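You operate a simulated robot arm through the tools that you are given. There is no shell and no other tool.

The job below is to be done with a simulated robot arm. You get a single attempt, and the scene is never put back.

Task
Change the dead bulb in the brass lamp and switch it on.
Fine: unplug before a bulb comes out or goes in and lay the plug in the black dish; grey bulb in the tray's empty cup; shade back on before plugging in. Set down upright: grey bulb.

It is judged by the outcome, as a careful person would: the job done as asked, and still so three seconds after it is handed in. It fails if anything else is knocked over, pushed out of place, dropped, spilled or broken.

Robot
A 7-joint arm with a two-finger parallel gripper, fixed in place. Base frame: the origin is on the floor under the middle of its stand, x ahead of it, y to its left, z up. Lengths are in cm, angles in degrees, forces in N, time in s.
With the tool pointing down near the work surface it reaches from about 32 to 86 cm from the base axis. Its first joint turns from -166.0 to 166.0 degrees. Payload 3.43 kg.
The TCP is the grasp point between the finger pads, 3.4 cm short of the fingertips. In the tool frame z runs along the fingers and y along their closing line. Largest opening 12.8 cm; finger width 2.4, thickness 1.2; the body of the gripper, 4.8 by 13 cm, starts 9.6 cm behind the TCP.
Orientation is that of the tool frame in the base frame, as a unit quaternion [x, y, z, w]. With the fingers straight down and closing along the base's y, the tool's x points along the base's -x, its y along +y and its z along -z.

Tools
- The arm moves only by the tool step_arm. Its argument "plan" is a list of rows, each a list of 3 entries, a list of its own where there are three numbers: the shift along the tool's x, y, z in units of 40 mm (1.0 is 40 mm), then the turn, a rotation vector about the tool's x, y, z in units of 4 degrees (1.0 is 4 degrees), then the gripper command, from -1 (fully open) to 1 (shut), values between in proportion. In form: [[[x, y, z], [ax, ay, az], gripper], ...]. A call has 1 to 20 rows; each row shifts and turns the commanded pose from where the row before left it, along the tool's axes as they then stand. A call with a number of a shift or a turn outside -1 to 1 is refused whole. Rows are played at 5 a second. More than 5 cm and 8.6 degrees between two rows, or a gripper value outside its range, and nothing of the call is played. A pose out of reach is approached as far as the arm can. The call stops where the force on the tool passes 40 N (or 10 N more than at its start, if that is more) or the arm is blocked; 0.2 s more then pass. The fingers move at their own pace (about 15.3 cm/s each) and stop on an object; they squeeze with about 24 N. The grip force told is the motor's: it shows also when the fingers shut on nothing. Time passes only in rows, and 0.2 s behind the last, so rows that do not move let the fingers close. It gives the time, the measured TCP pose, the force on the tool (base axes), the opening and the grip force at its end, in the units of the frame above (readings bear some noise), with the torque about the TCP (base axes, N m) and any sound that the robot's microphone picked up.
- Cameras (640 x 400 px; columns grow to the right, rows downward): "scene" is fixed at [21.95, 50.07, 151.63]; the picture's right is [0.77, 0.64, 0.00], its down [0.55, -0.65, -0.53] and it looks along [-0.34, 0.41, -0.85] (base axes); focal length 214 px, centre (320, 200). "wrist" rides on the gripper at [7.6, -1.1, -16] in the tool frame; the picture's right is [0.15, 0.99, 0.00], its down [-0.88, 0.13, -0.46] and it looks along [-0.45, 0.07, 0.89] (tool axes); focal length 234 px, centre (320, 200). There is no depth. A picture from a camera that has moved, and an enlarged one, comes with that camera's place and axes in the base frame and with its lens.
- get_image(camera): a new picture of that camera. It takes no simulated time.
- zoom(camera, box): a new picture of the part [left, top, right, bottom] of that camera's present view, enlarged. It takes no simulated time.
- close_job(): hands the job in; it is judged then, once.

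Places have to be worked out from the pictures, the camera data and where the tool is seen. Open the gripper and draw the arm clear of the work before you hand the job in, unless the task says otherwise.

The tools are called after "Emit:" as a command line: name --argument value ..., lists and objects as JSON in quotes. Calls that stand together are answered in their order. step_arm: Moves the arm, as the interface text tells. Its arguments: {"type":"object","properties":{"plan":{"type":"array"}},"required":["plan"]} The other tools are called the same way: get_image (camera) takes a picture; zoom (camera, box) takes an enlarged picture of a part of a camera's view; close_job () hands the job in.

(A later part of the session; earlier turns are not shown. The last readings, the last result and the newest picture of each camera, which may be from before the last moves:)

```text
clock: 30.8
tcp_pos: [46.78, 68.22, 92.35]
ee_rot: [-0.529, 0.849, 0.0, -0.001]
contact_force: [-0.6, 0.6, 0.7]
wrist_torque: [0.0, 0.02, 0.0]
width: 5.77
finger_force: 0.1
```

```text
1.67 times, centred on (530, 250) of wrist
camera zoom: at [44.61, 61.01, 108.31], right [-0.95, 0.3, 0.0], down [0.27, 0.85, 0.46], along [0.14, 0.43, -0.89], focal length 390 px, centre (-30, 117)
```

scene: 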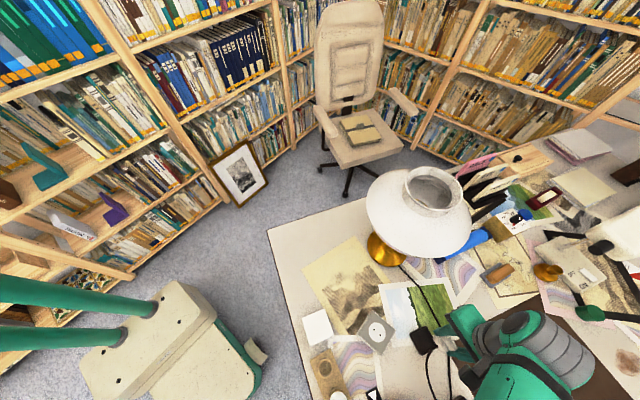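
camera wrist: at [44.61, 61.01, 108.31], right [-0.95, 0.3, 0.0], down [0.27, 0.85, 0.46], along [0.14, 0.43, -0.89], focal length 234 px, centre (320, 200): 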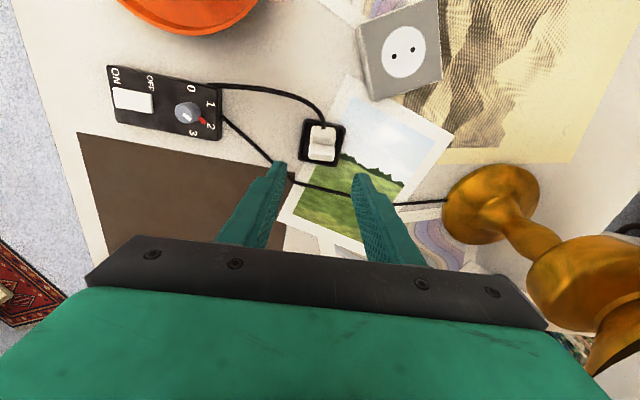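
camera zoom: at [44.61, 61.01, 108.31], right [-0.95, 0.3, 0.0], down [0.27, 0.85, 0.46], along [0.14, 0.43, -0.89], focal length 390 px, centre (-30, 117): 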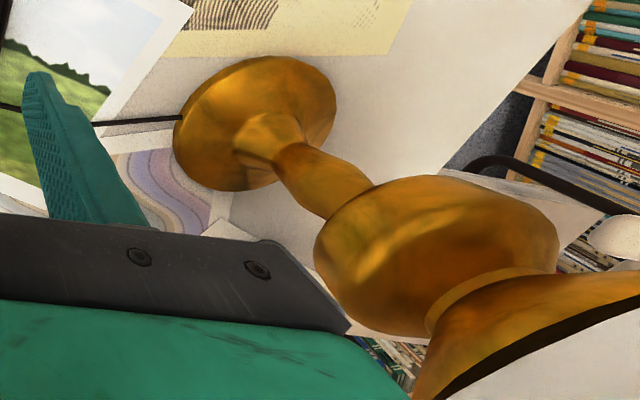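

The dial's red pointer already stands at 2 and the cord runs through this box, so only the rocker matters later. Now I'll examine the inside of the lamp's neck from the fixed camera.

Emit:
zoom --camera "scene" --box '[395, 155, 475, 205]'

Emit:
zoom --camera "scene" --box '[350, 150, 490, 280]'

```text
8.00 times, centred on (435, 180) of scene
camera zoom: at [21.95, 50.07, 151.63], right [0.77, 0.64, 0.0], down [0.55, -0.65, -0.53], along [-0.34, 0.41, -0.85], focal length 1716 px, centre (-600, 360)
```

zoom: 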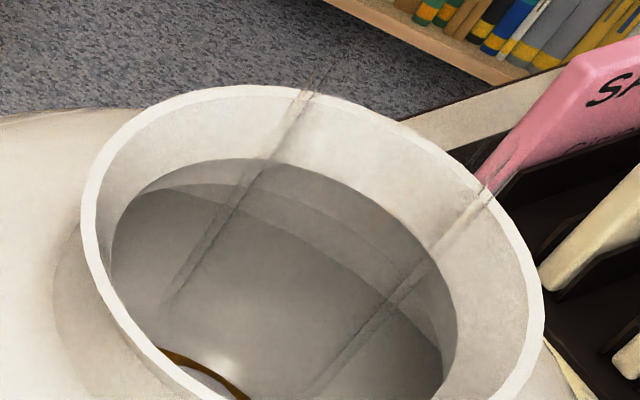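

```text
3.08 times, centred on (420, 215) of scene
camera zoom: at [21.95, 50.07, 151.63], right [0.77, 0.64, 0.0], down [0.55, -0.65, -0.53], along [-0.34, 0.41, -0.85], focal length 660 px, centre (12, 154)
```

zoom: 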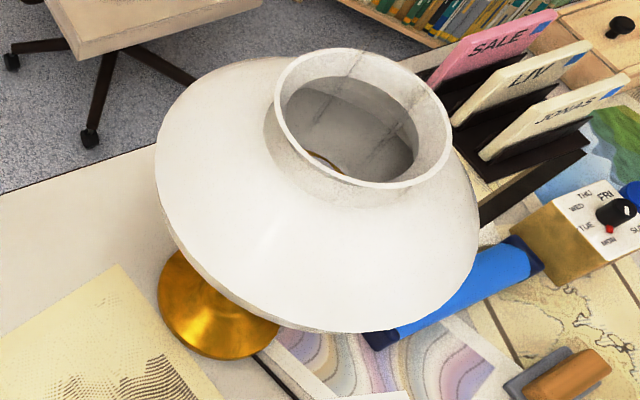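

The bulb sits deep inside the neck and isn't seen from the fixed camera; the lip centre refines to about (23.3, 86.3, 114). I'll go back up and inward, turn to face the lamp squarely, and take a closer look down the neck.

Emit:
step_arm --plan '[[[0.725, 0.2, -0.5], [0, 0, 0], 0.1], [[0.725, 0.2, -0.5], [0, 0, 0], 0.1], [[0.725, 0.2, -0.5], [0, 0, 0], 0.1], [[0.725, 0.2, -0.5], [0, 0, 0], 0.1], [[0, 0, -0.93], [0, 0, 0], -1], [[0, 0, -0.93], [0, 0, 0], -1], [[0, 0, -0.93], [0, 0, 0], -1], [[0, 0, -0.93], [0, 0, 0], -1], [[0, 0, -0.93], [0, 0, 0], -1], [[0, 0, -0.93], [0, 0, 0], -1], [[0, 0, -0.93], [0, 0, 0], -1], [[0, 0, 0], [0, 0, -0.917], -1], [[0, 0, 0], [0, 0, -0.917], -1], [[0, 0, 0], [0, 0, -0.917], -1], [[-0.406, 0.8, 0], [0, 0, 0], -1], [[-0.406, 0.8, 0], [0, 0, 0], -1], [[-0.406, 0.8, 0], [0, 0, 0], -1], [[-0.406, 0.8, 0], [0, 0, 0], -1], [[-0.406, 0.8, 0], [0, 0, 0], -1], [[-0.406, 0.8, 0], [0, 0, 0], -1]]'

Emit:
get_image --camera "wrist"

```text
clock: 35.0
tcp_pos: [22.76, 73.79, 126.28]
ee_rot: [-0.608, 0.794, 0.0, 0.0]
contact_force: [1.6, -1.0, 0.4]
wrist_torque: [0.06, 0.17, 0.02]
width: 12.79
finger_force: 0.1
```

```text
taken
camera wrist: at [21.92, 66.23, 142.32], right [-0.99, 0.12, 0.0], down [0.1, 0.88, 0.46], along [0.05, 0.45, -0.89], focal length 234 px, centre (320, 200)
```

wrist: 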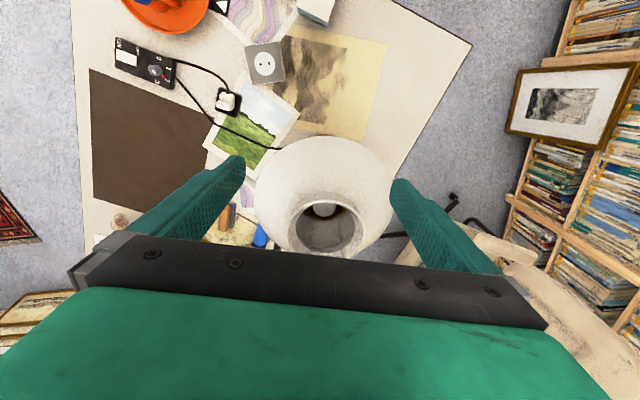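

Good centred view of the lamp. Zooming into the neck.

Emit:
zoom --camera "wrist" --box '[280, 185, 380, 248]'

Emit:
zoom --camera "wrist" --box '[240, 120, 400, 260]'

```text
6.35 times, centred on (330, 216) of wrist
camera zoom: at [21.92, 66.23, 142.32], right [-0.99, 0.12, 0.0], down [0.1, 0.88, 0.46], along [0.05, 0.45, -0.89], focal length 1487 px, centre (256, 95)
```

zoom: 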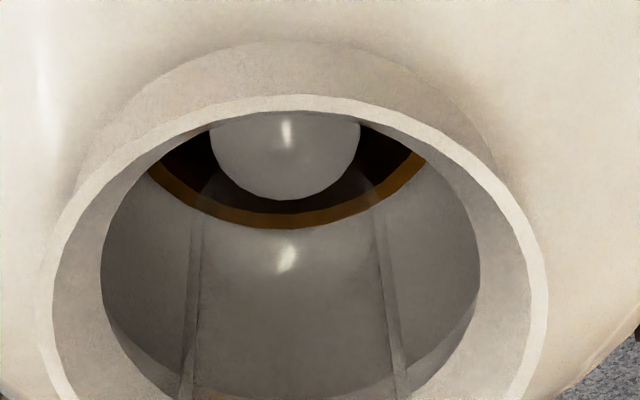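

```text
2.86 times, centred on (320, 190) of wrist
camera zoom: at [21.92, 66.23, 142.32], right [-0.99, 0.12, 0.0], down [0.1, 0.88, 0.46], along [0.05, 0.45, -0.89], focal length 669 px, centre (320, 229)
```

zoom: 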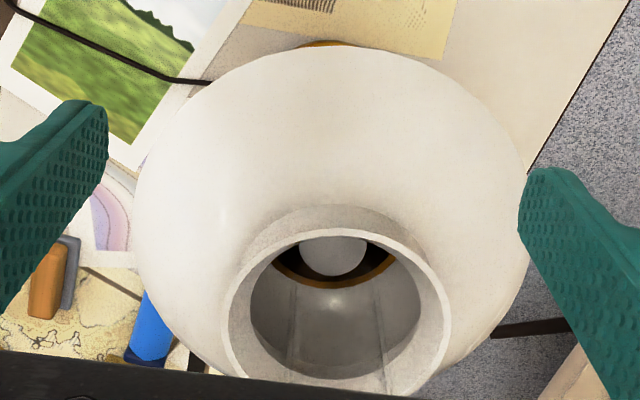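

The bulb globe (≈4.4 cm) is visible inside; its centre estimate is about (23.4, 86.6–87.5, ~104), but height and distance are coupled in this view. I'll back off and tilt the wrist outward to see the lamp's neck more from the side and pin down its height.

Emit:
step_arm --plan '[[[0.81, 0, 0.19], [0, 0, 0], -1], [[0.81, 0, 0.19], [0, 0, 0], -1], [[0.81, 0, 0.19], [0, 0, 0], -1], [[0.81, 0, 0.19], [0, 0, 0], -1], [[0, 0, 0], [0, -1, 0], -1], [[0, 0, 0], [0, -1, 0], -1], [[0, 0, 0], [0, -1, 0], -1], [[0, 0, 0], [0, -1, 0], -1], [[0, 0, 0], [0, -1, 0], -1], [[0, 0, 0], [0, -1, 0], -1], [[0, 0, 0], [0, -1, 0], -1], [[0, 0, 0], [0, -1, 0], -1], [[0, 0, 0], [0, -1, 0], -1], [[0, 0, 0], [0, 0, 0], -1]]'

Emit:
get_image --camera "wrist"

Emit:
zoom --camera "wrist" --box '[240, 140, 400, 240]'

```text
clock: 38.0
tcp_pos: [19.36, 61.05, 123.33]
ee_rot: [-0.579, 0.754, 0.189, 0.245]
contact_force: [-0.1, -0.1, 1.4]
wrist_torque: [-0.02, 0.03, -0.01]
width: 12.77
finger_force: 0.0
```

```text
taken
camera wrist: at [16.49, 45.89, 131.78], right [-0.99, 0.14, -0.09], down [-0.01, 0.46, 0.89], along [0.17, 0.88, -0.45], focal length 234 px, centre (320, 200)
```

wrist: 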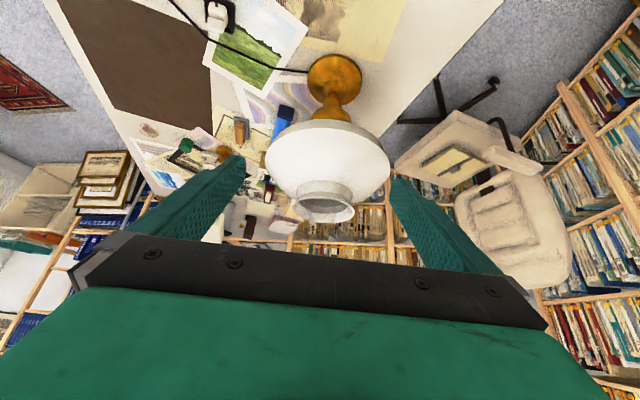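

```text
4.00 times, centred on (320, 190) of wrist
camera zoom: at [16.49, 45.89, 131.78], right [-0.99, 0.14, -0.09], down [-0.01, 0.46, 0.89], along [0.17, 0.88, -0.45], focal length 937 px, centre (320, 240)
```

zoom: 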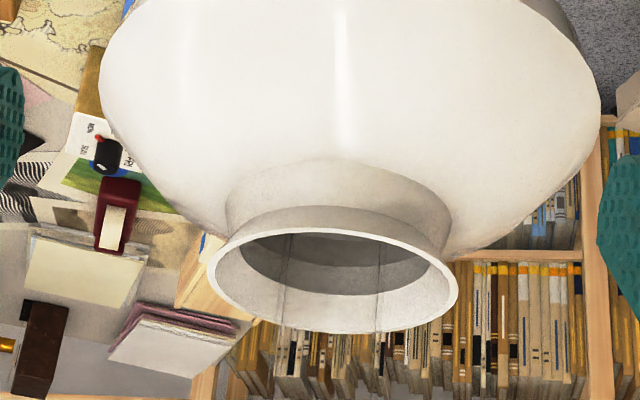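

This side view puts the lip centre near (23.5, 87.7, 112.5) with outer radius ≈ 6.3, with a waisted neck. I'll zoom on the lamp's foot and body to cross-check the lamp's axis.

Emit:
zoom --camera "wrist" --box '[270, 40, 400, 130]'

Emit:
zoom --camera "wrist" --box '[290, 170, 370, 230]'

```text
4.44 times, centred on (335, 85) of wrist
camera zoom: at [16.49, 45.89, 131.78], right [-0.99, 0.14, -0.09], down [-0.01, 0.46, 0.89], along [0.17, 0.88, -0.45], focal length 1041 px, centre (253, 711)
```

zoom: 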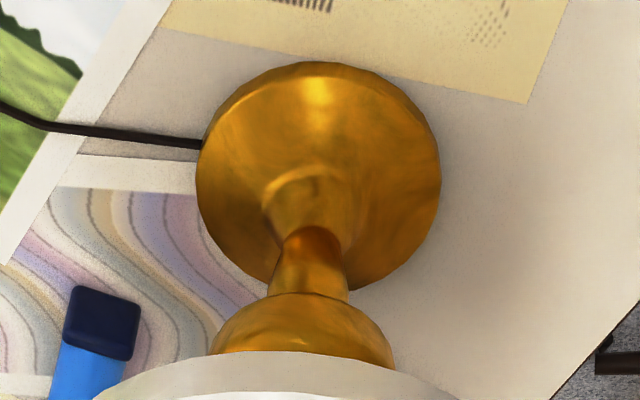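

```text
6.67 times, centred on (330, 200) of wrist
camera zoom: at [16.49, 45.89, 131.78], right [-0.99, 0.14, -0.09], down [-0.01, 0.46, 0.89], along [0.17, 0.88, -0.45], focal length 1561 px, centre (253, 200)
```

zoom: 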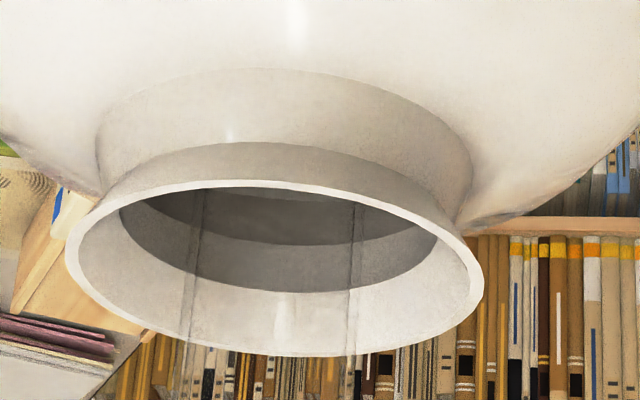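

Two thin parallel lines run through the neck and continue above the lip — they could be the edges of a clear glass chimney around the bulb. I'll zoom in hard to check that before reaching inside.

Emit:
zoom --camera "scene" --box '[410, 140, 470, 178]'

Emit:
zoom --camera "scene" --box '[405, 165, 455, 196]'

Emit:
zoom --camera "wrist" --box '[300, 195, 360, 232]'

```text
10.53 times, centred on (440, 159) of scene
camera zoom: at [21.95, 50.07, 151.63], right [0.77, 0.64, 0.0], down [0.55, -0.65, -0.53], along [-0.34, 0.41, -0.85], focal length 2258 px, centre (-943, 632)
```

zoom: 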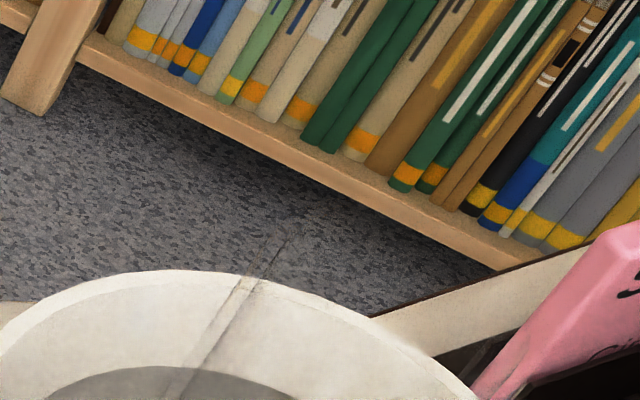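

```text
12.80 times, centred on (430, 180) of scene
camera zoom: at [21.95, 50.07, 151.63], right [0.77, 0.64, 0.0], down [0.55, -0.65, -0.53], along [-0.34, 0.41, -0.85], focal length 2745 px, centre (-1088, 450)
```

zoom: 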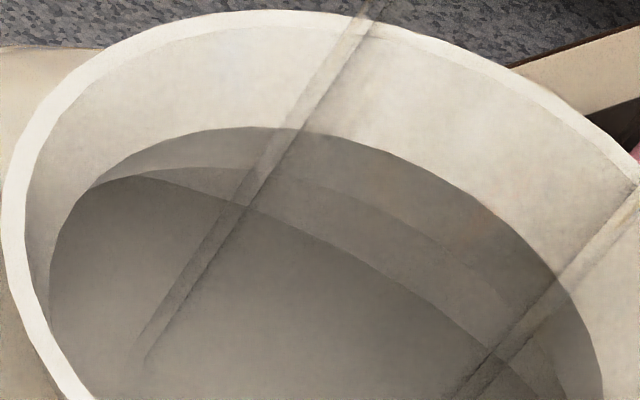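

```text
10.67 times, centred on (330, 214) of wrist
camera zoom: at [16.49, 45.89, 131.78], right [-0.99, 0.14, -0.09], down [-0.01, 0.46, 0.89], along [0.17, 0.88, -0.45], focal length 2498 px, centre (213, 56)
```

zoom: 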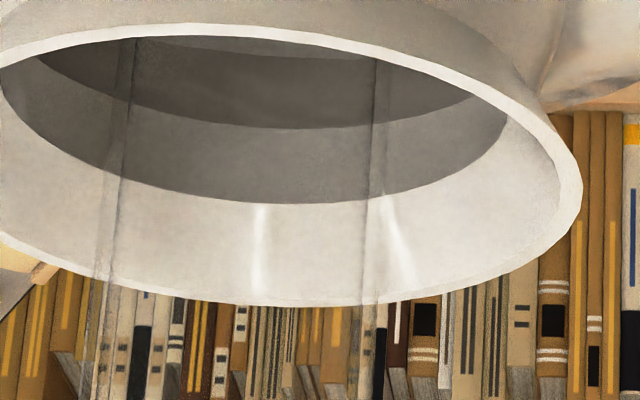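

It is a clear glass chimney (about 5.6 cm wide) standing around the bulb and rising above the shade's lip. I need to know how tall it is and whether it is separate, so I'll zoom for its top edge.

Emit:
zoom --camera "scene" --box '[425, 135, 485, 172]'

Emit:
zoom --camera "scene" --box '[440, 150, 480, 175]'

Emit:
zoom --camera "wrist" --box '[290, 205, 370, 250]'

```text
10.67 times, centred on (455, 154) of scene
camera zoom: at [21.95, 50.07, 151.63], right [0.77, 0.64, 0.0], down [0.55, -0.65, -0.53], along [-0.34, 0.41, -0.85], focal length 2288 px, centre (-1120, 696)
```

zoom: 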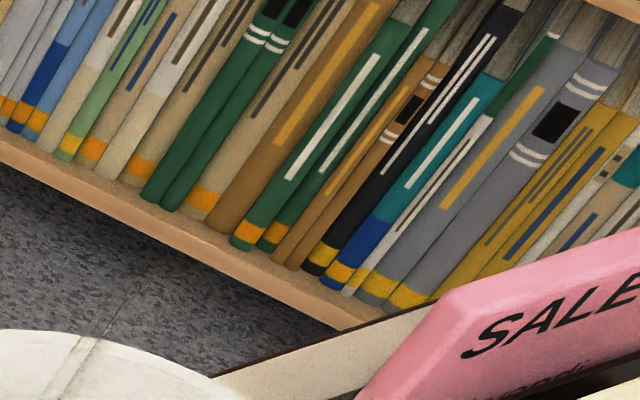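

```text
16.00 times, centred on (460, 162) of scene
camera zoom: at [21.95, 50.07, 151.63], right [0.77, 0.64, 0.0], down [0.55, -0.65, -0.53], along [-0.34, 0.41, -0.85], focal length 3432 px, centre (-1920, 800)
```

zoom: 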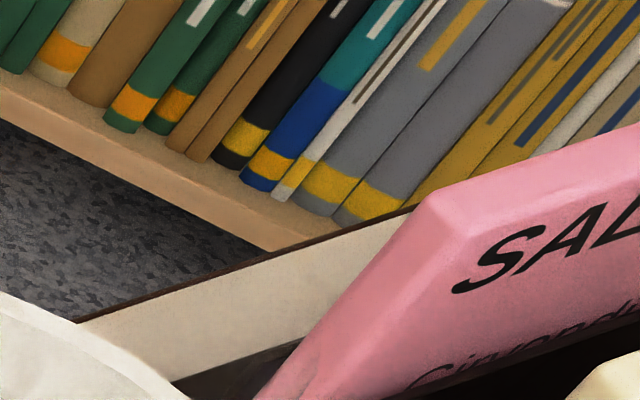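

```text
8.00 times, centred on (330, 228) of wrist
camera zoom: at [16.49, 45.89, 131.78], right [-0.99, 0.14, -0.09], down [-0.01, 0.46, 0.89], along [0.17, 0.88, -0.45], focal length 1873 px, centre (240, -20)
```

zoom: 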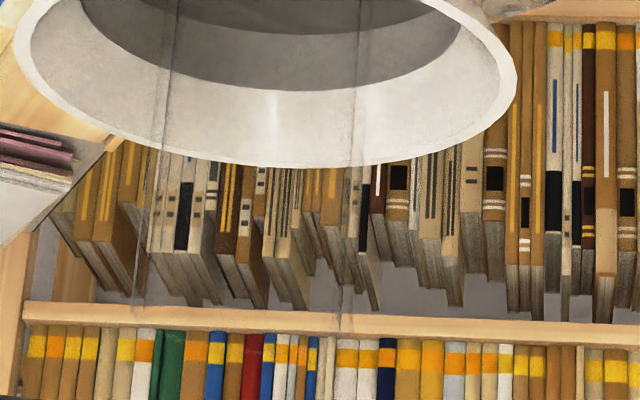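

There is indeed a clear chimney: about 5 cm across, concentric with the lip at axis ≈ (23.5, 87.5), and its top looks to be near z ≈ 120, about 8 cm above the lip. I'll move closer with the same tilt, staying above the dome, to check it from near.

Emit:
step_arm --plan '[[[-0.527, 0.181, 0.615], [0, 0, 0], -1], [[-0.527, 0.181, 0.615], [0, 0, 0], -1], [[-0.527, 0.181, 0.615], [0, 0, 0], -1], [[-0.4, 0.181, 0.45], [0, 0, 0], -1], [[0, 0, 0], [0, 0, 0], -1]]'

Emit:
get_image --camera "wrist"

Emit:
zoom --camera "wrist" --box '[240, 130, 420, 242]'

Emit:
zoom --camera "scene" --box '[380, 110, 500, 200]'

```text
clock: 39.2
tcp_pos: [19.6, 73.35, 120.27]
ee_rot: [-0.579, 0.755, 0.188, 0.245]
contact_force: [-0.2, 0.4, -0.6]
wrist_torque: [0.02, 0.02, 0.01]
width: 12.81
finger_force: 0.1
```

```text
taken
camera wrist: at [16.71, 58.08, 128.93], right [-0.99, 0.14, -0.09], down [-0.01, 0.46, 0.89], along [0.17, 0.88, -0.46], focal length 234 px, centre (320, 200)
```

wrist: 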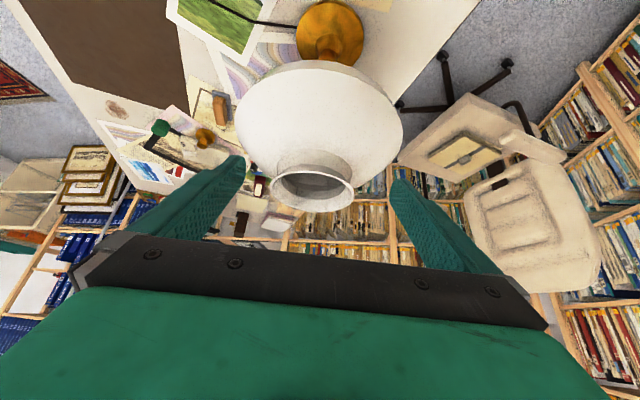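

```text
3.56 times, centred on (330, 186) of wrist
camera zoom: at [16.71, 58.08, 128.93], right [-0.99, 0.14, -0.09], down [-0.01, 0.46, 0.89], along [0.17, 0.88, -0.46], focal length 833 px, centre (284, 250)
```

zoom: 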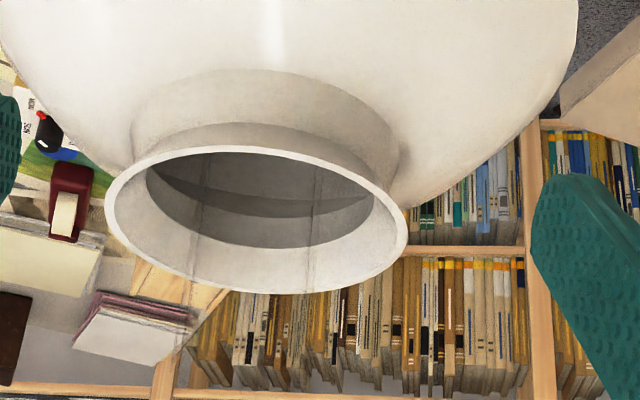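

```text
4.44 times, centred on (440, 155) of scene
camera zoom: at [21.95, 50.07, 151.63], right [0.77, 0.64, 0.0], down [0.55, -0.65, -0.53], along [-0.34, 0.41, -0.85], focal length 953 px, centre (-213, 400)
```

zoom: 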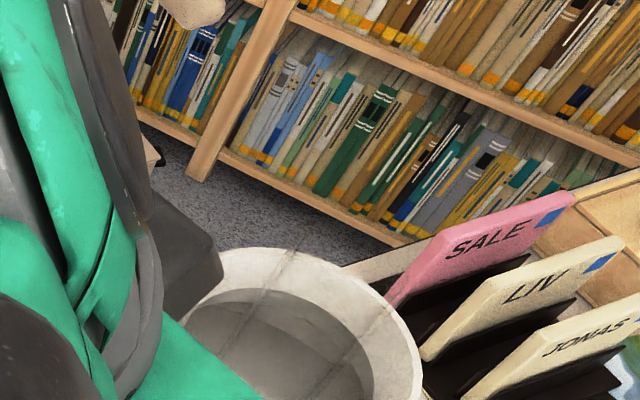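

The lip and tube positions agree with axis (23.5, 87.7). Zooming on the region above the lip to find the chimney's top edge.

Emit:
zoom --camera "wrist" --box '[270, 195, 350, 245]'

Emit:
zoom --camera "wrist" --box '[265, 150, 365, 215]'

Emit:
zoom --camera "scene" --box '[415, 140, 475, 178]'

```text
8.00 times, centred on (310, 220) of wrist
camera zoom: at [16.71, 58.08, 128.93], right [-0.99, 0.14, -0.09], down [-0.01, 0.46, 0.89], along [0.17, 0.88, -0.46], focal length 1873 px, centre (400, 40)
```

zoom: 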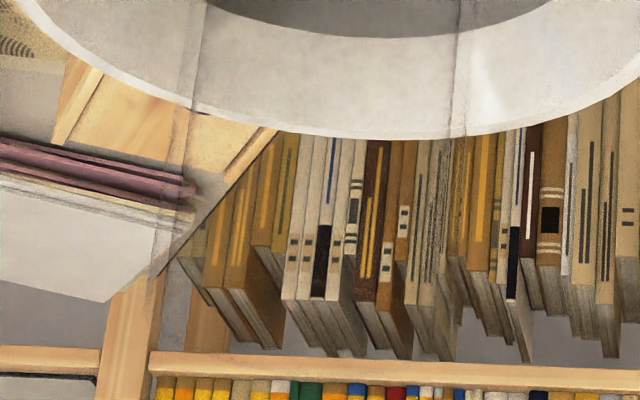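

```text
6.15 times, centred on (315, 182) of wrist
camera zoom: at [16.71, 58.08, 128.93], right [-0.99, 0.14, -0.09], down [-0.01, 0.46, 0.89], along [0.17, 0.88, -0.46], focal length 1441 px, centre (351, 308)
```

zoom: 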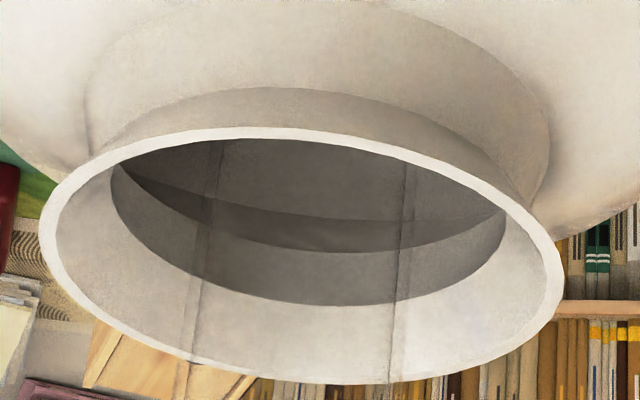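

```text
10.53 times, centred on (445, 159) of scene
camera zoom: at [21.95, 50.07, 151.63], right [0.77, 0.64, 0.0], down [0.55, -0.65, -0.53], along [-0.34, 0.41, -0.85], focal length 2258 px, centre (-996, 632)
```

zoom: 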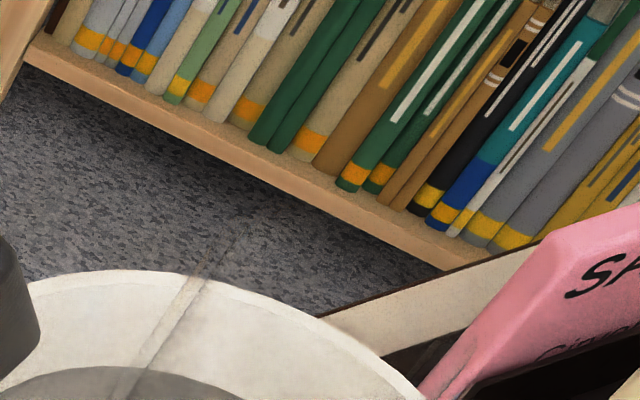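

The chimney top reads about z ≈ 119–120. I'll lower to z ≈ 117.3 and move outward most of the way, with fingers 9 cm apart to straddle the tube, then check.

Emit:
step_arm --plan '[[[0.22, 0, 0.3], [0, 0, 0], -0.4], [[0.22, 0, 0.3], [0, 0, 0], -0.4], [[-0.501, 0, 0.364], [0, 0, 0], -0.4], [[-0.501, 0, 0.364], [0, 0, 0], -0.4], [[-0.501, 0, 0.364], [0, 0, 0], -0.4], [[0, 0, 0], [0, 0, 0], -0.4]]'

Emit:
get_image --camera "wrist"

Emit:
zoom --camera "wrist" --box '[240, 110, 400, 240]'

Emit:
get_image --camera "scene"

```text
clock: 40.6
tcp_pos: [21.59, 80.46, 117.3]
ee_rot: [-0.58, 0.754, 0.188, 0.245]
contact_force: [-0.3, -0.1, -0.6]
wrist_torque: [0.03, -0.01, 0.01]
width: 8.94
finger_force: 0.1
```

```text
taken
camera wrist: at [18.78, 65.27, 125.95], right [-0.99, 0.14, -0.09], down [-0.01, 0.46, 0.89], along [0.16, 0.87, -0.46], focal length 234 px, centre (320, 200)
```

wrist: 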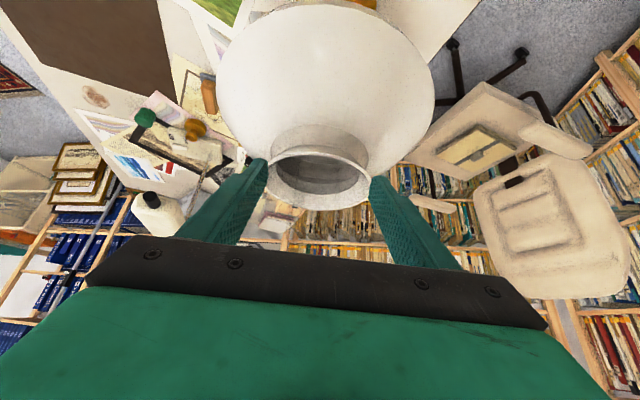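

```text
3.08 times, centred on (320, 175) of wrist
camera zoom: at [18.78, 65.27, 125.95], right [-0.99, 0.14, -0.09], down [-0.01, 0.46, 0.89], along [0.16, 0.87, -0.46], focal length 720 px, centre (320, 277)
```

zoom: 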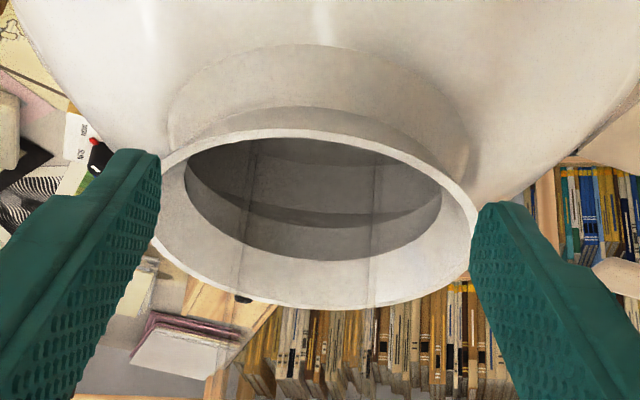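

```text
taken
```

scene: 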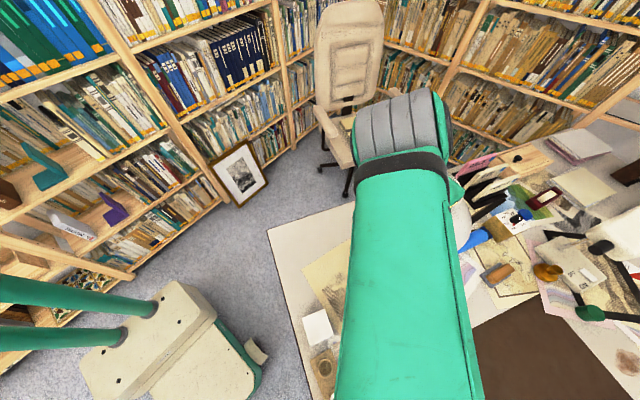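

The tube's edges sit centred between the fingers. Moving outward the last 7.4 cm at constant height.

Emit:
step_arm --plan '[[[-0.378, 0, 0.275], [0, 0, 0], -0.4], [[-0.378, 0, 0.275], [0, 0, 0], -0.4], [[-0.378, 0, 0.275], [0, 0, 0], -0.4], [[-0.378, 0, 0.275], [0, 0, 0], -0.4], [[0, 0, 0], [0, 0, 0], -0.4]]'

Emit:
zoom --camera "wrist" --box '[240, 110, 400, 240]'

Emit:
zoom --camera "wrist" --box '[270, 150, 370, 235]'

```text
clock: 41.8
tcp_pos: [23.51, 87.61, 117.26]
ee_rot: [-0.579, 0.755, 0.188, 0.245]
contact_force: [-0.1, -0.3, 1.3]
wrist_torque: [0.02, -0.01, 0.0]
width: 8.95
finger_force: 0.1
```

```text
3.08 times, centred on (320, 175) of wrist
camera zoom: at [20.65, 72.46, 125.85], right [-0.99, 0.14, -0.09], down [-0.01, 0.46, 0.89], along [0.17, 0.87, -0.46], focal length 720 px, centre (320, 277)
```

zoom: 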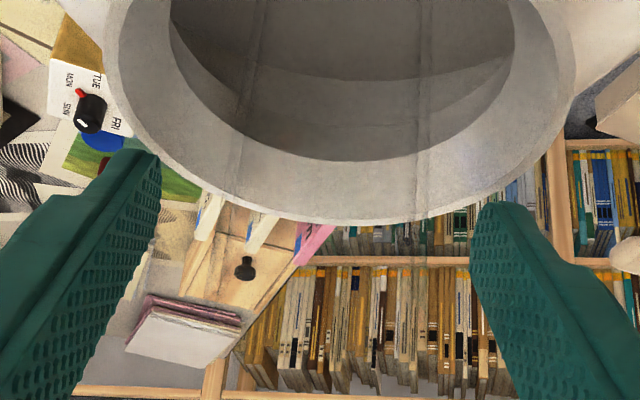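

```text
4.71 times, centred on (320, 192) of wrist
camera zoom: at [20.65, 72.46, 125.85], right [-0.99, 0.14, -0.09], down [-0.01, 0.46, 0.89], along [0.17, 0.87, -0.46], focal length 1102 px, centre (320, 235)
```

zoom: 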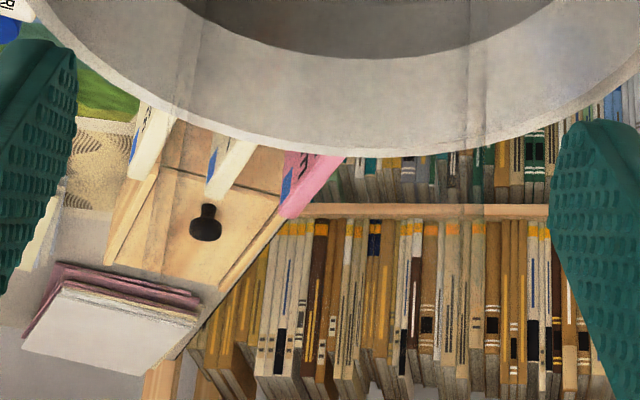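

The chimney is centred between the pads. Closing gently on it; I expect about 5 cm.

Emit:
step_arm --plan '[[[0, 0, 0], [0, 0, 0], 0.0], [[0, 0, 0], [0, 0, 0], 0.15], [[0, 0, 0], [0, 0, 0], 0.25], [[0, 0, 0], [0, 0, 0], 0.5], [[0, 0, 0], [0, 0, 0], 1], [[0, 0, 0], [0, 0, 0], 1]]'

Emit:
zoom --camera "wrist" --box '[240, 110, 400, 240]'

```text
clock: 43.2
tcp_pos: [23.58, 87.7, 117.24]
ee_rot: [-0.579, 0.754, 0.188, 0.245]
contact_force: [0.9, -1.1, 0.1]
wrist_torque: [-0.11, -0.07, 0.08]
width: 5.05
finger_force: 24.1
```

```text
3.08 times, centred on (320, 175) of wrist
camera zoom: at [20.66, 72.44, 125.86], right [-0.99, 0.14, -0.09], down [-0.01, 0.46, 0.89], along [0.17, 0.87, -0.46], focal length 720 px, centre (320, 277)
```

zoom: 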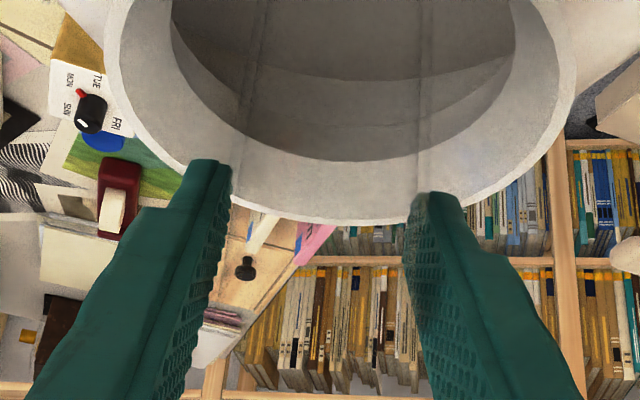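

Contact at 5.05 cm confirms the glass chimney, axis (23.58, 87.7). Lifting it 1 cm to see what moves with it.

Emit:
step_arm --plan '[[[-0.05, 0, -0.067], [0, 0, 0], 1], [[-0.05, 0, -0.067], [0, 0, 0], 1], [[-0.05, 0, -0.067], [0, 0, 0], 1], [[0, 0, 0], [0, 0, 0], 1]]'

Emit:
zoom --camera "wrist" --box '[240, 110, 400, 240]'

Emit:
zoom --camera "scene" --box '[350, 150, 500, 280]'

```text
clock: 44.2
tcp_pos: [23.52, 87.82, 118.31]
ee_rot: [-0.579, 0.754, 0.188, 0.246]
contact_force: [-0.1, -0.5, -3.8]
wrist_torque: [0.02, 0.04, 0.03]
width: 5.02
finger_force: 23.7
```

```text
3.08 times, centred on (320, 175) of wrist
camera zoom: at [20.59, 72.5, 126.95], right [-0.99, 0.14, -0.09], down [-0.01, 0.46, 0.89], along [0.17, 0.87, -0.46], focal length 720 px, centre (320, 277)
```

zoom: 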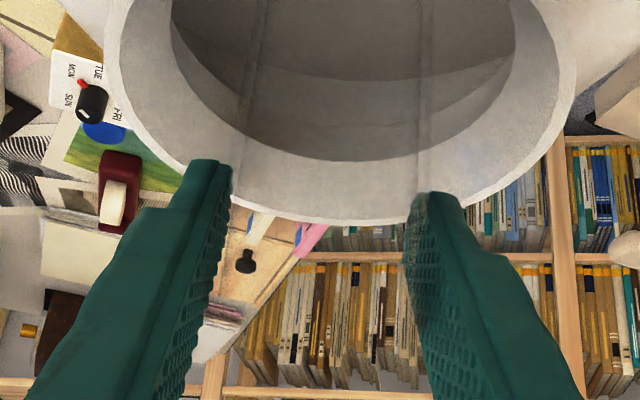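

```text
3.08 times, centred on (425, 215) of scene
camera zoom: at [21.95, 50.07, 151.63], right [0.77, 0.64, 0.0], down [0.55, -0.65, -0.53], along [-0.34, 0.41, -0.85], focal length 660 px, centre (-3, 154)
```

zoom: 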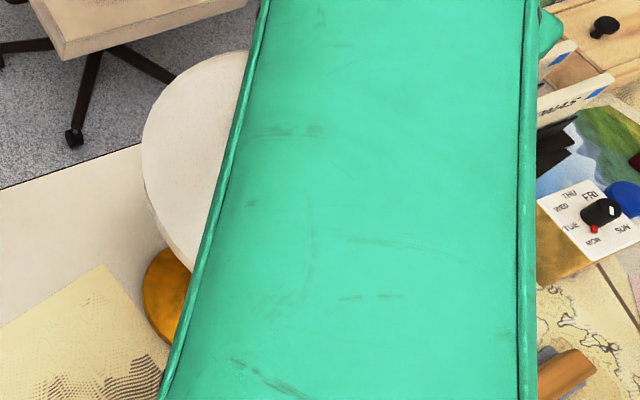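

The whole shade rose together with the glass (lip unchanged relative to the fingers, 3.8 N weight), so the chimney is part of the shade. I'll keep lifting vertically in stages.

Emit:
step_arm --plan '[[[-0.147, 0, -0.202], [0, 0, 0], 1], [[-0.147, 0, -0.202], [0, 0, 0], 1], [[-0.22, 0, -0.303], [0, 0, 0], 1], [[0, 0, 0], [0, 0, 0], 1]]'

Emit:
get_image --camera "scene"

```text
clock: 45.2
tcp_pos: [23.49, 87.7, 121.81]
ee_rot: [-0.579, 0.754, 0.189, 0.245]
contact_force: [0.1, -0.2, -4.5]
wrist_torque: [0.0, 0.04, -0.02]
width: 5.02
finger_force: 24.0
```

```text
taken
```

scene: 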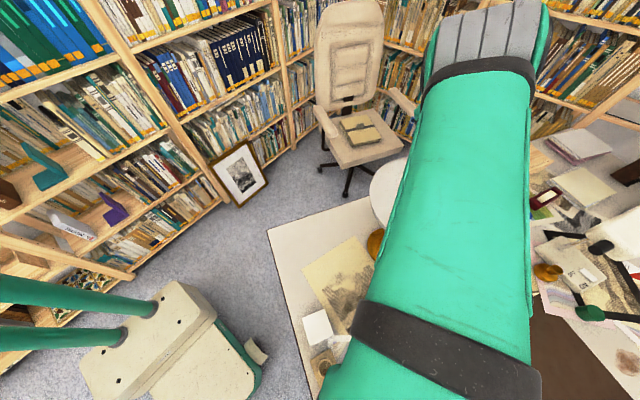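

Weight steady at about 4 N, no rubbing. Continuing up to about z = 131.

Emit:
step_arm --plan '[[[-0.28, 0, -0.385], [0, 0, 0], 1], [[-0.28, 0, -0.385], [0, 0, 0], 1], [[-0.28, 0, -0.385], [0, 0, 0], 1], [[-0.28, 0, -0.385], [0, 0, 0], 1], [[-0.28, 0, -0.385], [0, 0, 0], 1], [[0, 0, 0], [0, 0, 0], 1]]'

Emit:
get_image --camera "wrist"

Emit:
get_image --camera "scene"

```text
clock: 46.6
tcp_pos: [23.47, 87.77, 131.29]
ee_rot: [-0.579, 0.754, 0.188, 0.245]
contact_force: [-0.5, -0.2, -4.6]
wrist_torque: [0.01, 0.01, 0.0]
width: 4.98
finger_force: 23.8
```

```text
taken
camera wrist: at [20.52, 72.55, 139.93], right [-0.99, 0.14, -0.09], down [-0.01, 0.46, 0.89], along [0.16, 0.87, -0.46], focal length 234 px, centre (320, 200)
```

wrist: 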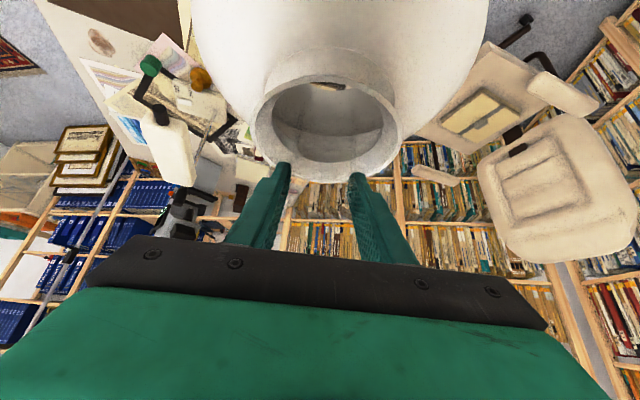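

```text
taken
```

scene: 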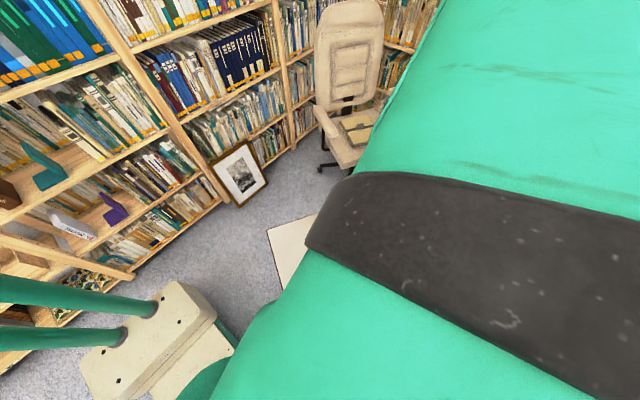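

The shade hangs well clear of the bulb (bottom about z ≈ 112). I'll carry it level to a free spot on the desk over the flat yellow paper, centre about (7, 70), clear of lamp foot, white box and desk edge.

Emit:
step_arm --plan '[[[0.363, 0.235, -0.263], [0, 0, 0], 1], [[0.363, 0.235, -0.263], [0, 0, 0], 1], [[0.363, 0.235, -0.263], [0, 0, 0], 1], [[0.363, 0.235, -0.263], [0, 0, 0], 1], [[0.363, 0.235, -0.263], [0, 0, 0], 1], [[0.363, 0.235, -0.263], [0, 0, 0], 1], [[0.363, 0.235, -0.263], [0, 0, 0], 1], [[0.363, 0.235, -0.263], [0, 0, 0], 1], [[0.363, 0.235, -0.263], [0, 0, 0], 1], [[0.363, 0.235, -0.263], [0, 0, 0], 1], [[0.363, 0.235, -0.263], [0, 0, 0], 1], [[0.363, 0.235, -0.263], [0, 0, 0], 1], [[0, 0, 0], [0, 0, 0], 1]]'

Emit:
get_image --camera "wrist"

Emit:
get_image --camera "scene"

```text
clock: 49.4
tcp_pos: [7.17, 70.02, 129.15]
ee_rot: [-0.581, 0.76, 0.185, 0.226]
contact_force: [-0.6, -0.3, -5.6]
wrist_torque: [0.04, -0.02, 0.02]
width: 5.04
finger_force: 24.1
```

```text
taken
camera wrist: at [4.52, 55.14, 138.42], right [-0.99, 0.14, -0.06], down [0.01, 0.49, 0.87], along [0.15, 0.86, -0.49], focal length 234 px, centre (320, 200)
```

wrist: 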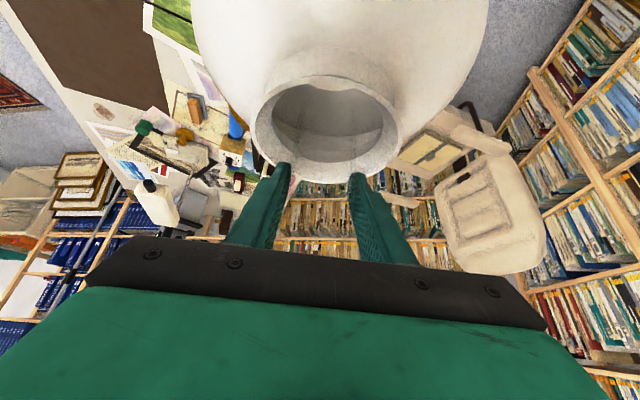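

```text
taken
```

scene: 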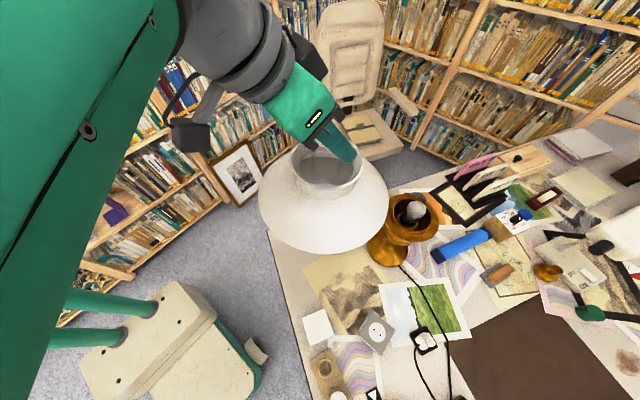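

The shade is over the free spot and the exposed grey bulb is now visible in the brass gallery. The tilt reads about 2° less than commanded, so I'll pause to see whether it settles.

Emit:
step_arm --plan '[[[0, 0, 0], [0, 0, 0], 1], [[0, 0, 0], [0, 0, 0], 1], [[0, 0, 0], [0, 0, 0], 1]]'

Emit:
zoom --camera "scene" --box '[250, 120, 460, 280]'

Emit:
zoom --camera "scene" --box '[370, 180, 450, 270]'

```text
clock: 50.2
tcp_pos: [7.42, 70.13, 129.58]
ee_rot: [-0.579, 0.761, 0.186, 0.226]
contact_force: [1.0, 0.1, -4.7]
wrist_torque: [0.01, -0.01, 0.03]
width: 5.01
finger_force: 23.6
```

```text
2.50 times, centred on (355, 200) of scene
camera zoom: at [21.95, 50.07, 151.63], right [0.77, 0.64, 0.0], down [0.55, -0.65, -0.53], along [-0.34, 0.41, -0.85], focal length 536 px, centre (232, 200)
```

zoom: 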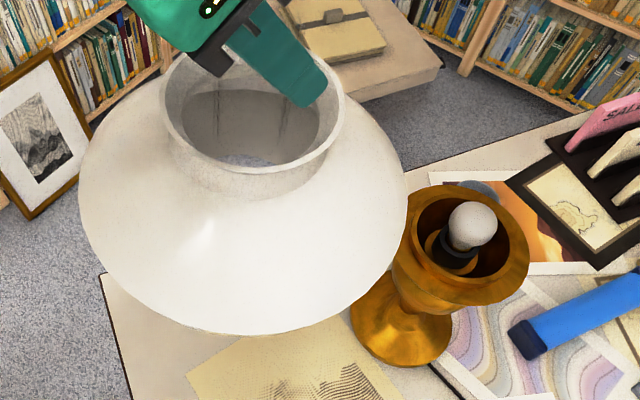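

```text
4.44 times, centred on (410, 225) of scene
camera zoom: at [21.95, 50.07, 151.63], right [0.77, 0.64, 0.0], down [0.55, -0.65, -0.53], along [-0.34, 0.41, -0.85], focal length 953 px, centre (-80, 89)
```

zoom: 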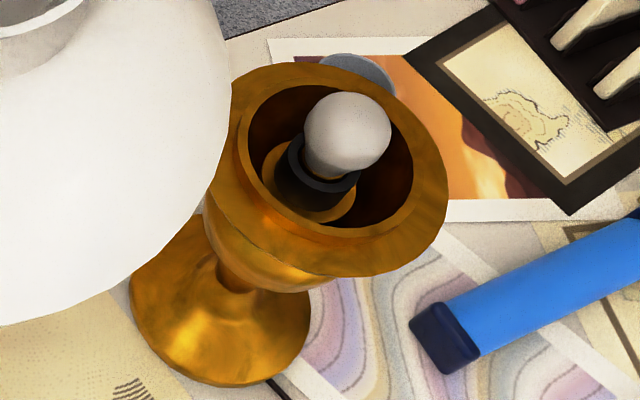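

The bare lamp is clearly visible now: the grey bulb sits in a black socket inside a wide brass gallery. Lowering the shade a few centimetres to see whether the small tilt error clears.

Emit:
step_arm --plan '[[[0.294, 0, 0.405], [0, 0, 0], 1], [[0.294, 0, 0.405], [0, 0, 0], 1], [[0, 0, 0], [0, 0, 0], 1]]'

```text
clock: 51.0
tcp_pos: [7.23, 69.94, 126.57]
ee_rot: [-0.579, 0.757, 0.187, 0.237]
contact_force: [-0.4, -0.3, -5.8]
wrist_torque: [0.03, 0.01, -0.03]
width: 5.0
finger_force: 24.3
```

The tilt is recovering as it goes down. Continuing the descent straight down to about z ≈ 100.

Emit:
step_arm --plan '[[[0.331, 0, 0.455], [0, 0, 0], 1], [[0.331, 0, 0.455], [0, 0, 0], 1], [[0.331, 0, 0.455], [0, 0, 0], 1], [[0.331, 0, 0.455], [0, 0, 0], 1], [[0.331, 0, 0.455], [0, 0, 0], 1], [[0.331, 0, 0.455], [0, 0, 0], 1], [[0.331, 0, 0.455], [0, 0, 0], 1], [[0.331, 0, 0.455], [0, 0, 0], 1], [[0.331, 0, 0.455], [0, 0, 0], 1], [[0.331, 0, 0.455], [0, 0, 0], 1], [[0.331, 0, 0.455], [0, 0, 0], 1], [[0, 0, 0], [0, 0, 0], 1]]'

Emit:
get_image --camera "scene"

Emit:
get_image --camera "wrist"

```text
clock: 53.6
tcp_pos: [7.03, 69.93, 102.71]
ee_rot: [-0.579, 0.755, 0.188, 0.245]
contact_force: [0.5, 0.1, -4.7]
wrist_torque: [0.03, -0.02, 0.01]
width: 5.02
finger_force: 24.3
```

```text
taken
```

scene: 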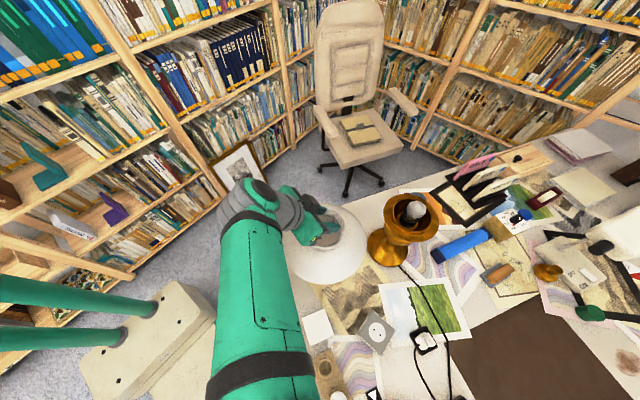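

```text
taken
camera wrist: at [4.1, 54.7, 111.25], right [-0.99, 0.14, -0.09], down [-0.01, 0.46, 0.89], along [0.17, 0.88, -0.46], focal length 234 px, centre (320, 200)
```

wrist: 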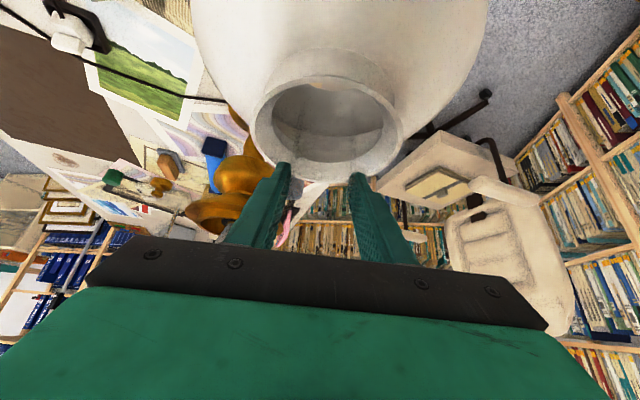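

Tilt is exactly right again and the shade hovers over the desk. Lowering to about z ≈ 94.5 and checking where it will land.

Emit:
step_arm --plan '[[[0.3, 0, 0.413], [0, 0, 0], 1], [[0.3, 0, 0.413], [0, 0, 0], 1], [[0.3, 0, 0.413], [0, 0, 0], 1], [[0.3, 0, 0.413], [0, 0, 0], 1], [[0, 0, 0], [0, 0, 0], 1]]'

Emit:
zoom --camera "scene" --box '[240, 180, 440, 320]'

```text
clock: 54.8
tcp_pos: [6.96, 69.81, 94.49]
ee_rot: [-0.579, 0.754, 0.188, 0.245]
contact_force: [0.2, 0.1, -5.4]
wrist_torque: [-0.01, 0.01, 0.0]
width: 5.01
finger_force: 24.4
```

```text
2.86 times, centred on (340, 250) of scene
camera zoom: at [21.95, 50.07, 151.63], right [0.77, 0.64, 0.0], down [0.55, -0.65, -0.53], along [-0.34, 0.41, -0.85], focal length 613 px, centre (263, 57)
```

zoom: 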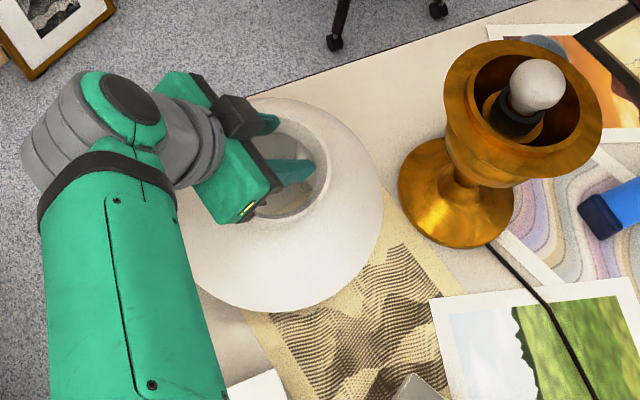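

The landing circle is fully on the desk with a few cm to spare on each side. Lowering in 4 mm steps, watching for the weight to transfer.

Emit:
step_arm --plan '[[[0.059, 0, 0.081], [0, 0, 0], 1], [[0.059, 0, 0.081], [0, 0, 0], 1], [[0.059, 0, 0.081], [0, 0, 0], 1], [[0.059, 0, 0.081], [0, 0, 0], 1], [[0, 0, 0], [0, 0, 0], 1]]'

```text
clock: 56.0
tcp_pos: [6.99, 69.71, 92.84]
ee_rot: [-0.579, 0.755, 0.188, 0.244]
contact_force: [-0.6, 0.4, -4.6]
wrist_torque: [0.01, -0.03, -0.04]
width: 5.0
finger_force: 24.2
```

Weight still fully on the gripper at z = 92.8. Continuing down in 3 mm steps.

Emit:
step_arm --plan '[[[0.044, 0, 0.061], [0, 0, 0], 1], [[0.044, 0, 0.061], [0, 0, 0], 1], [[0.044, 0, 0.061], [0, 0, 0], 1], [[0, 0, 0], [0, 0, 0], 1]]'

```text
clock: 57.0
tcp_pos: [7.02, 69.88, 92.19]
ee_rot: [-0.579, 0.754, 0.189, 0.246]
contact_force: [2.3, -2.2, 17.6]
wrist_torque: [-0.02, -0.21, 0.34]
width: 5.03
finger_force: 23.5
```

The shade has touched down (contact at z ≈ 92.3) and I'm pressing slightly. Easing up 2 mm to unload before releasing.

Emit:
step_arm --plan '[[[-0.026, 0, -0.036], [0, 0, 0], 1], [[0, 0, 0], [0, 0, 0], 1]]'

```text
clock: 57.6
tcp_pos: [6.86, 69.84, 92.13]
ee_rot: [-0.579, 0.755, 0.188, 0.245]
contact_force: [-0.8, 3.4, 6.9]
wrist_torque: [0.55, -0.11, 0.04]
width: 4.99
finger_force: 24.3
```

Force dropped to 7 N; one more millimetre up, then open the fingers slowly.

Emit:
step_arm --plan '[[[-0.015, 0, -0.02], [0, 0, 0], 1], [[0, 0, 0], [0, 0, 0], 1], [[0, 0, 0], [0, 0, 0], 0.15], [[0, 0, 0], [0, 0, 0], 0.05], [[0, 0, 0], [0, 0, 0], -0.1], [[0, 0, 0], [0, 0, 0], -0.4], [[0, 0, 0], [0, 0, 0], -0.4]]'

Emit:
zoom --camera "wrist" --box '[240, 110, 400, 240]'

Emit:
zoom --camera "scene" --box '[240, 180, 440, 320]'

```text
clock: 59.2
tcp_pos: [6.94, 69.82, 92.27]
ee_rot: [-0.58, 0.754, 0.189, 0.245]
contact_force: [-0.5, 0.2, -0.5]
wrist_torque: [0.0, 0.0, 0.01]
width: 8.98
finger_force: 0.1
```

```text
3.08 times, centred on (320, 175) of wrist
camera zoom: at [4.05, 54.64, 100.84], right [-0.99, 0.14, -0.09], down [-0.01, 0.46, 0.89], along [0.17, 0.87, -0.46], focal length 720 px, centre (320, 277)
```

zoom: 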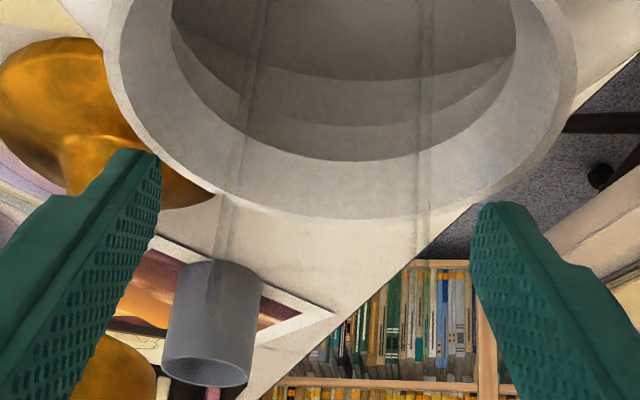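

```text
2.86 times, centred on (340, 250) of scene
camera zoom: at [21.95, 50.07, 151.63], right [0.77, 0.64, 0.0], down [0.55, -0.65, -0.53], along [-0.34, 0.41, -0.85], focal length 613 px, centre (263, 57)
```

zoom: 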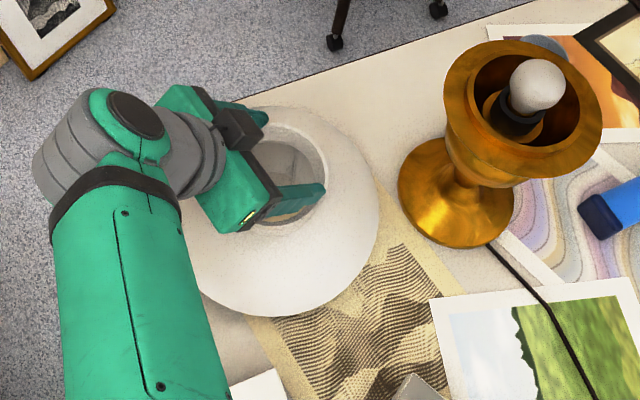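

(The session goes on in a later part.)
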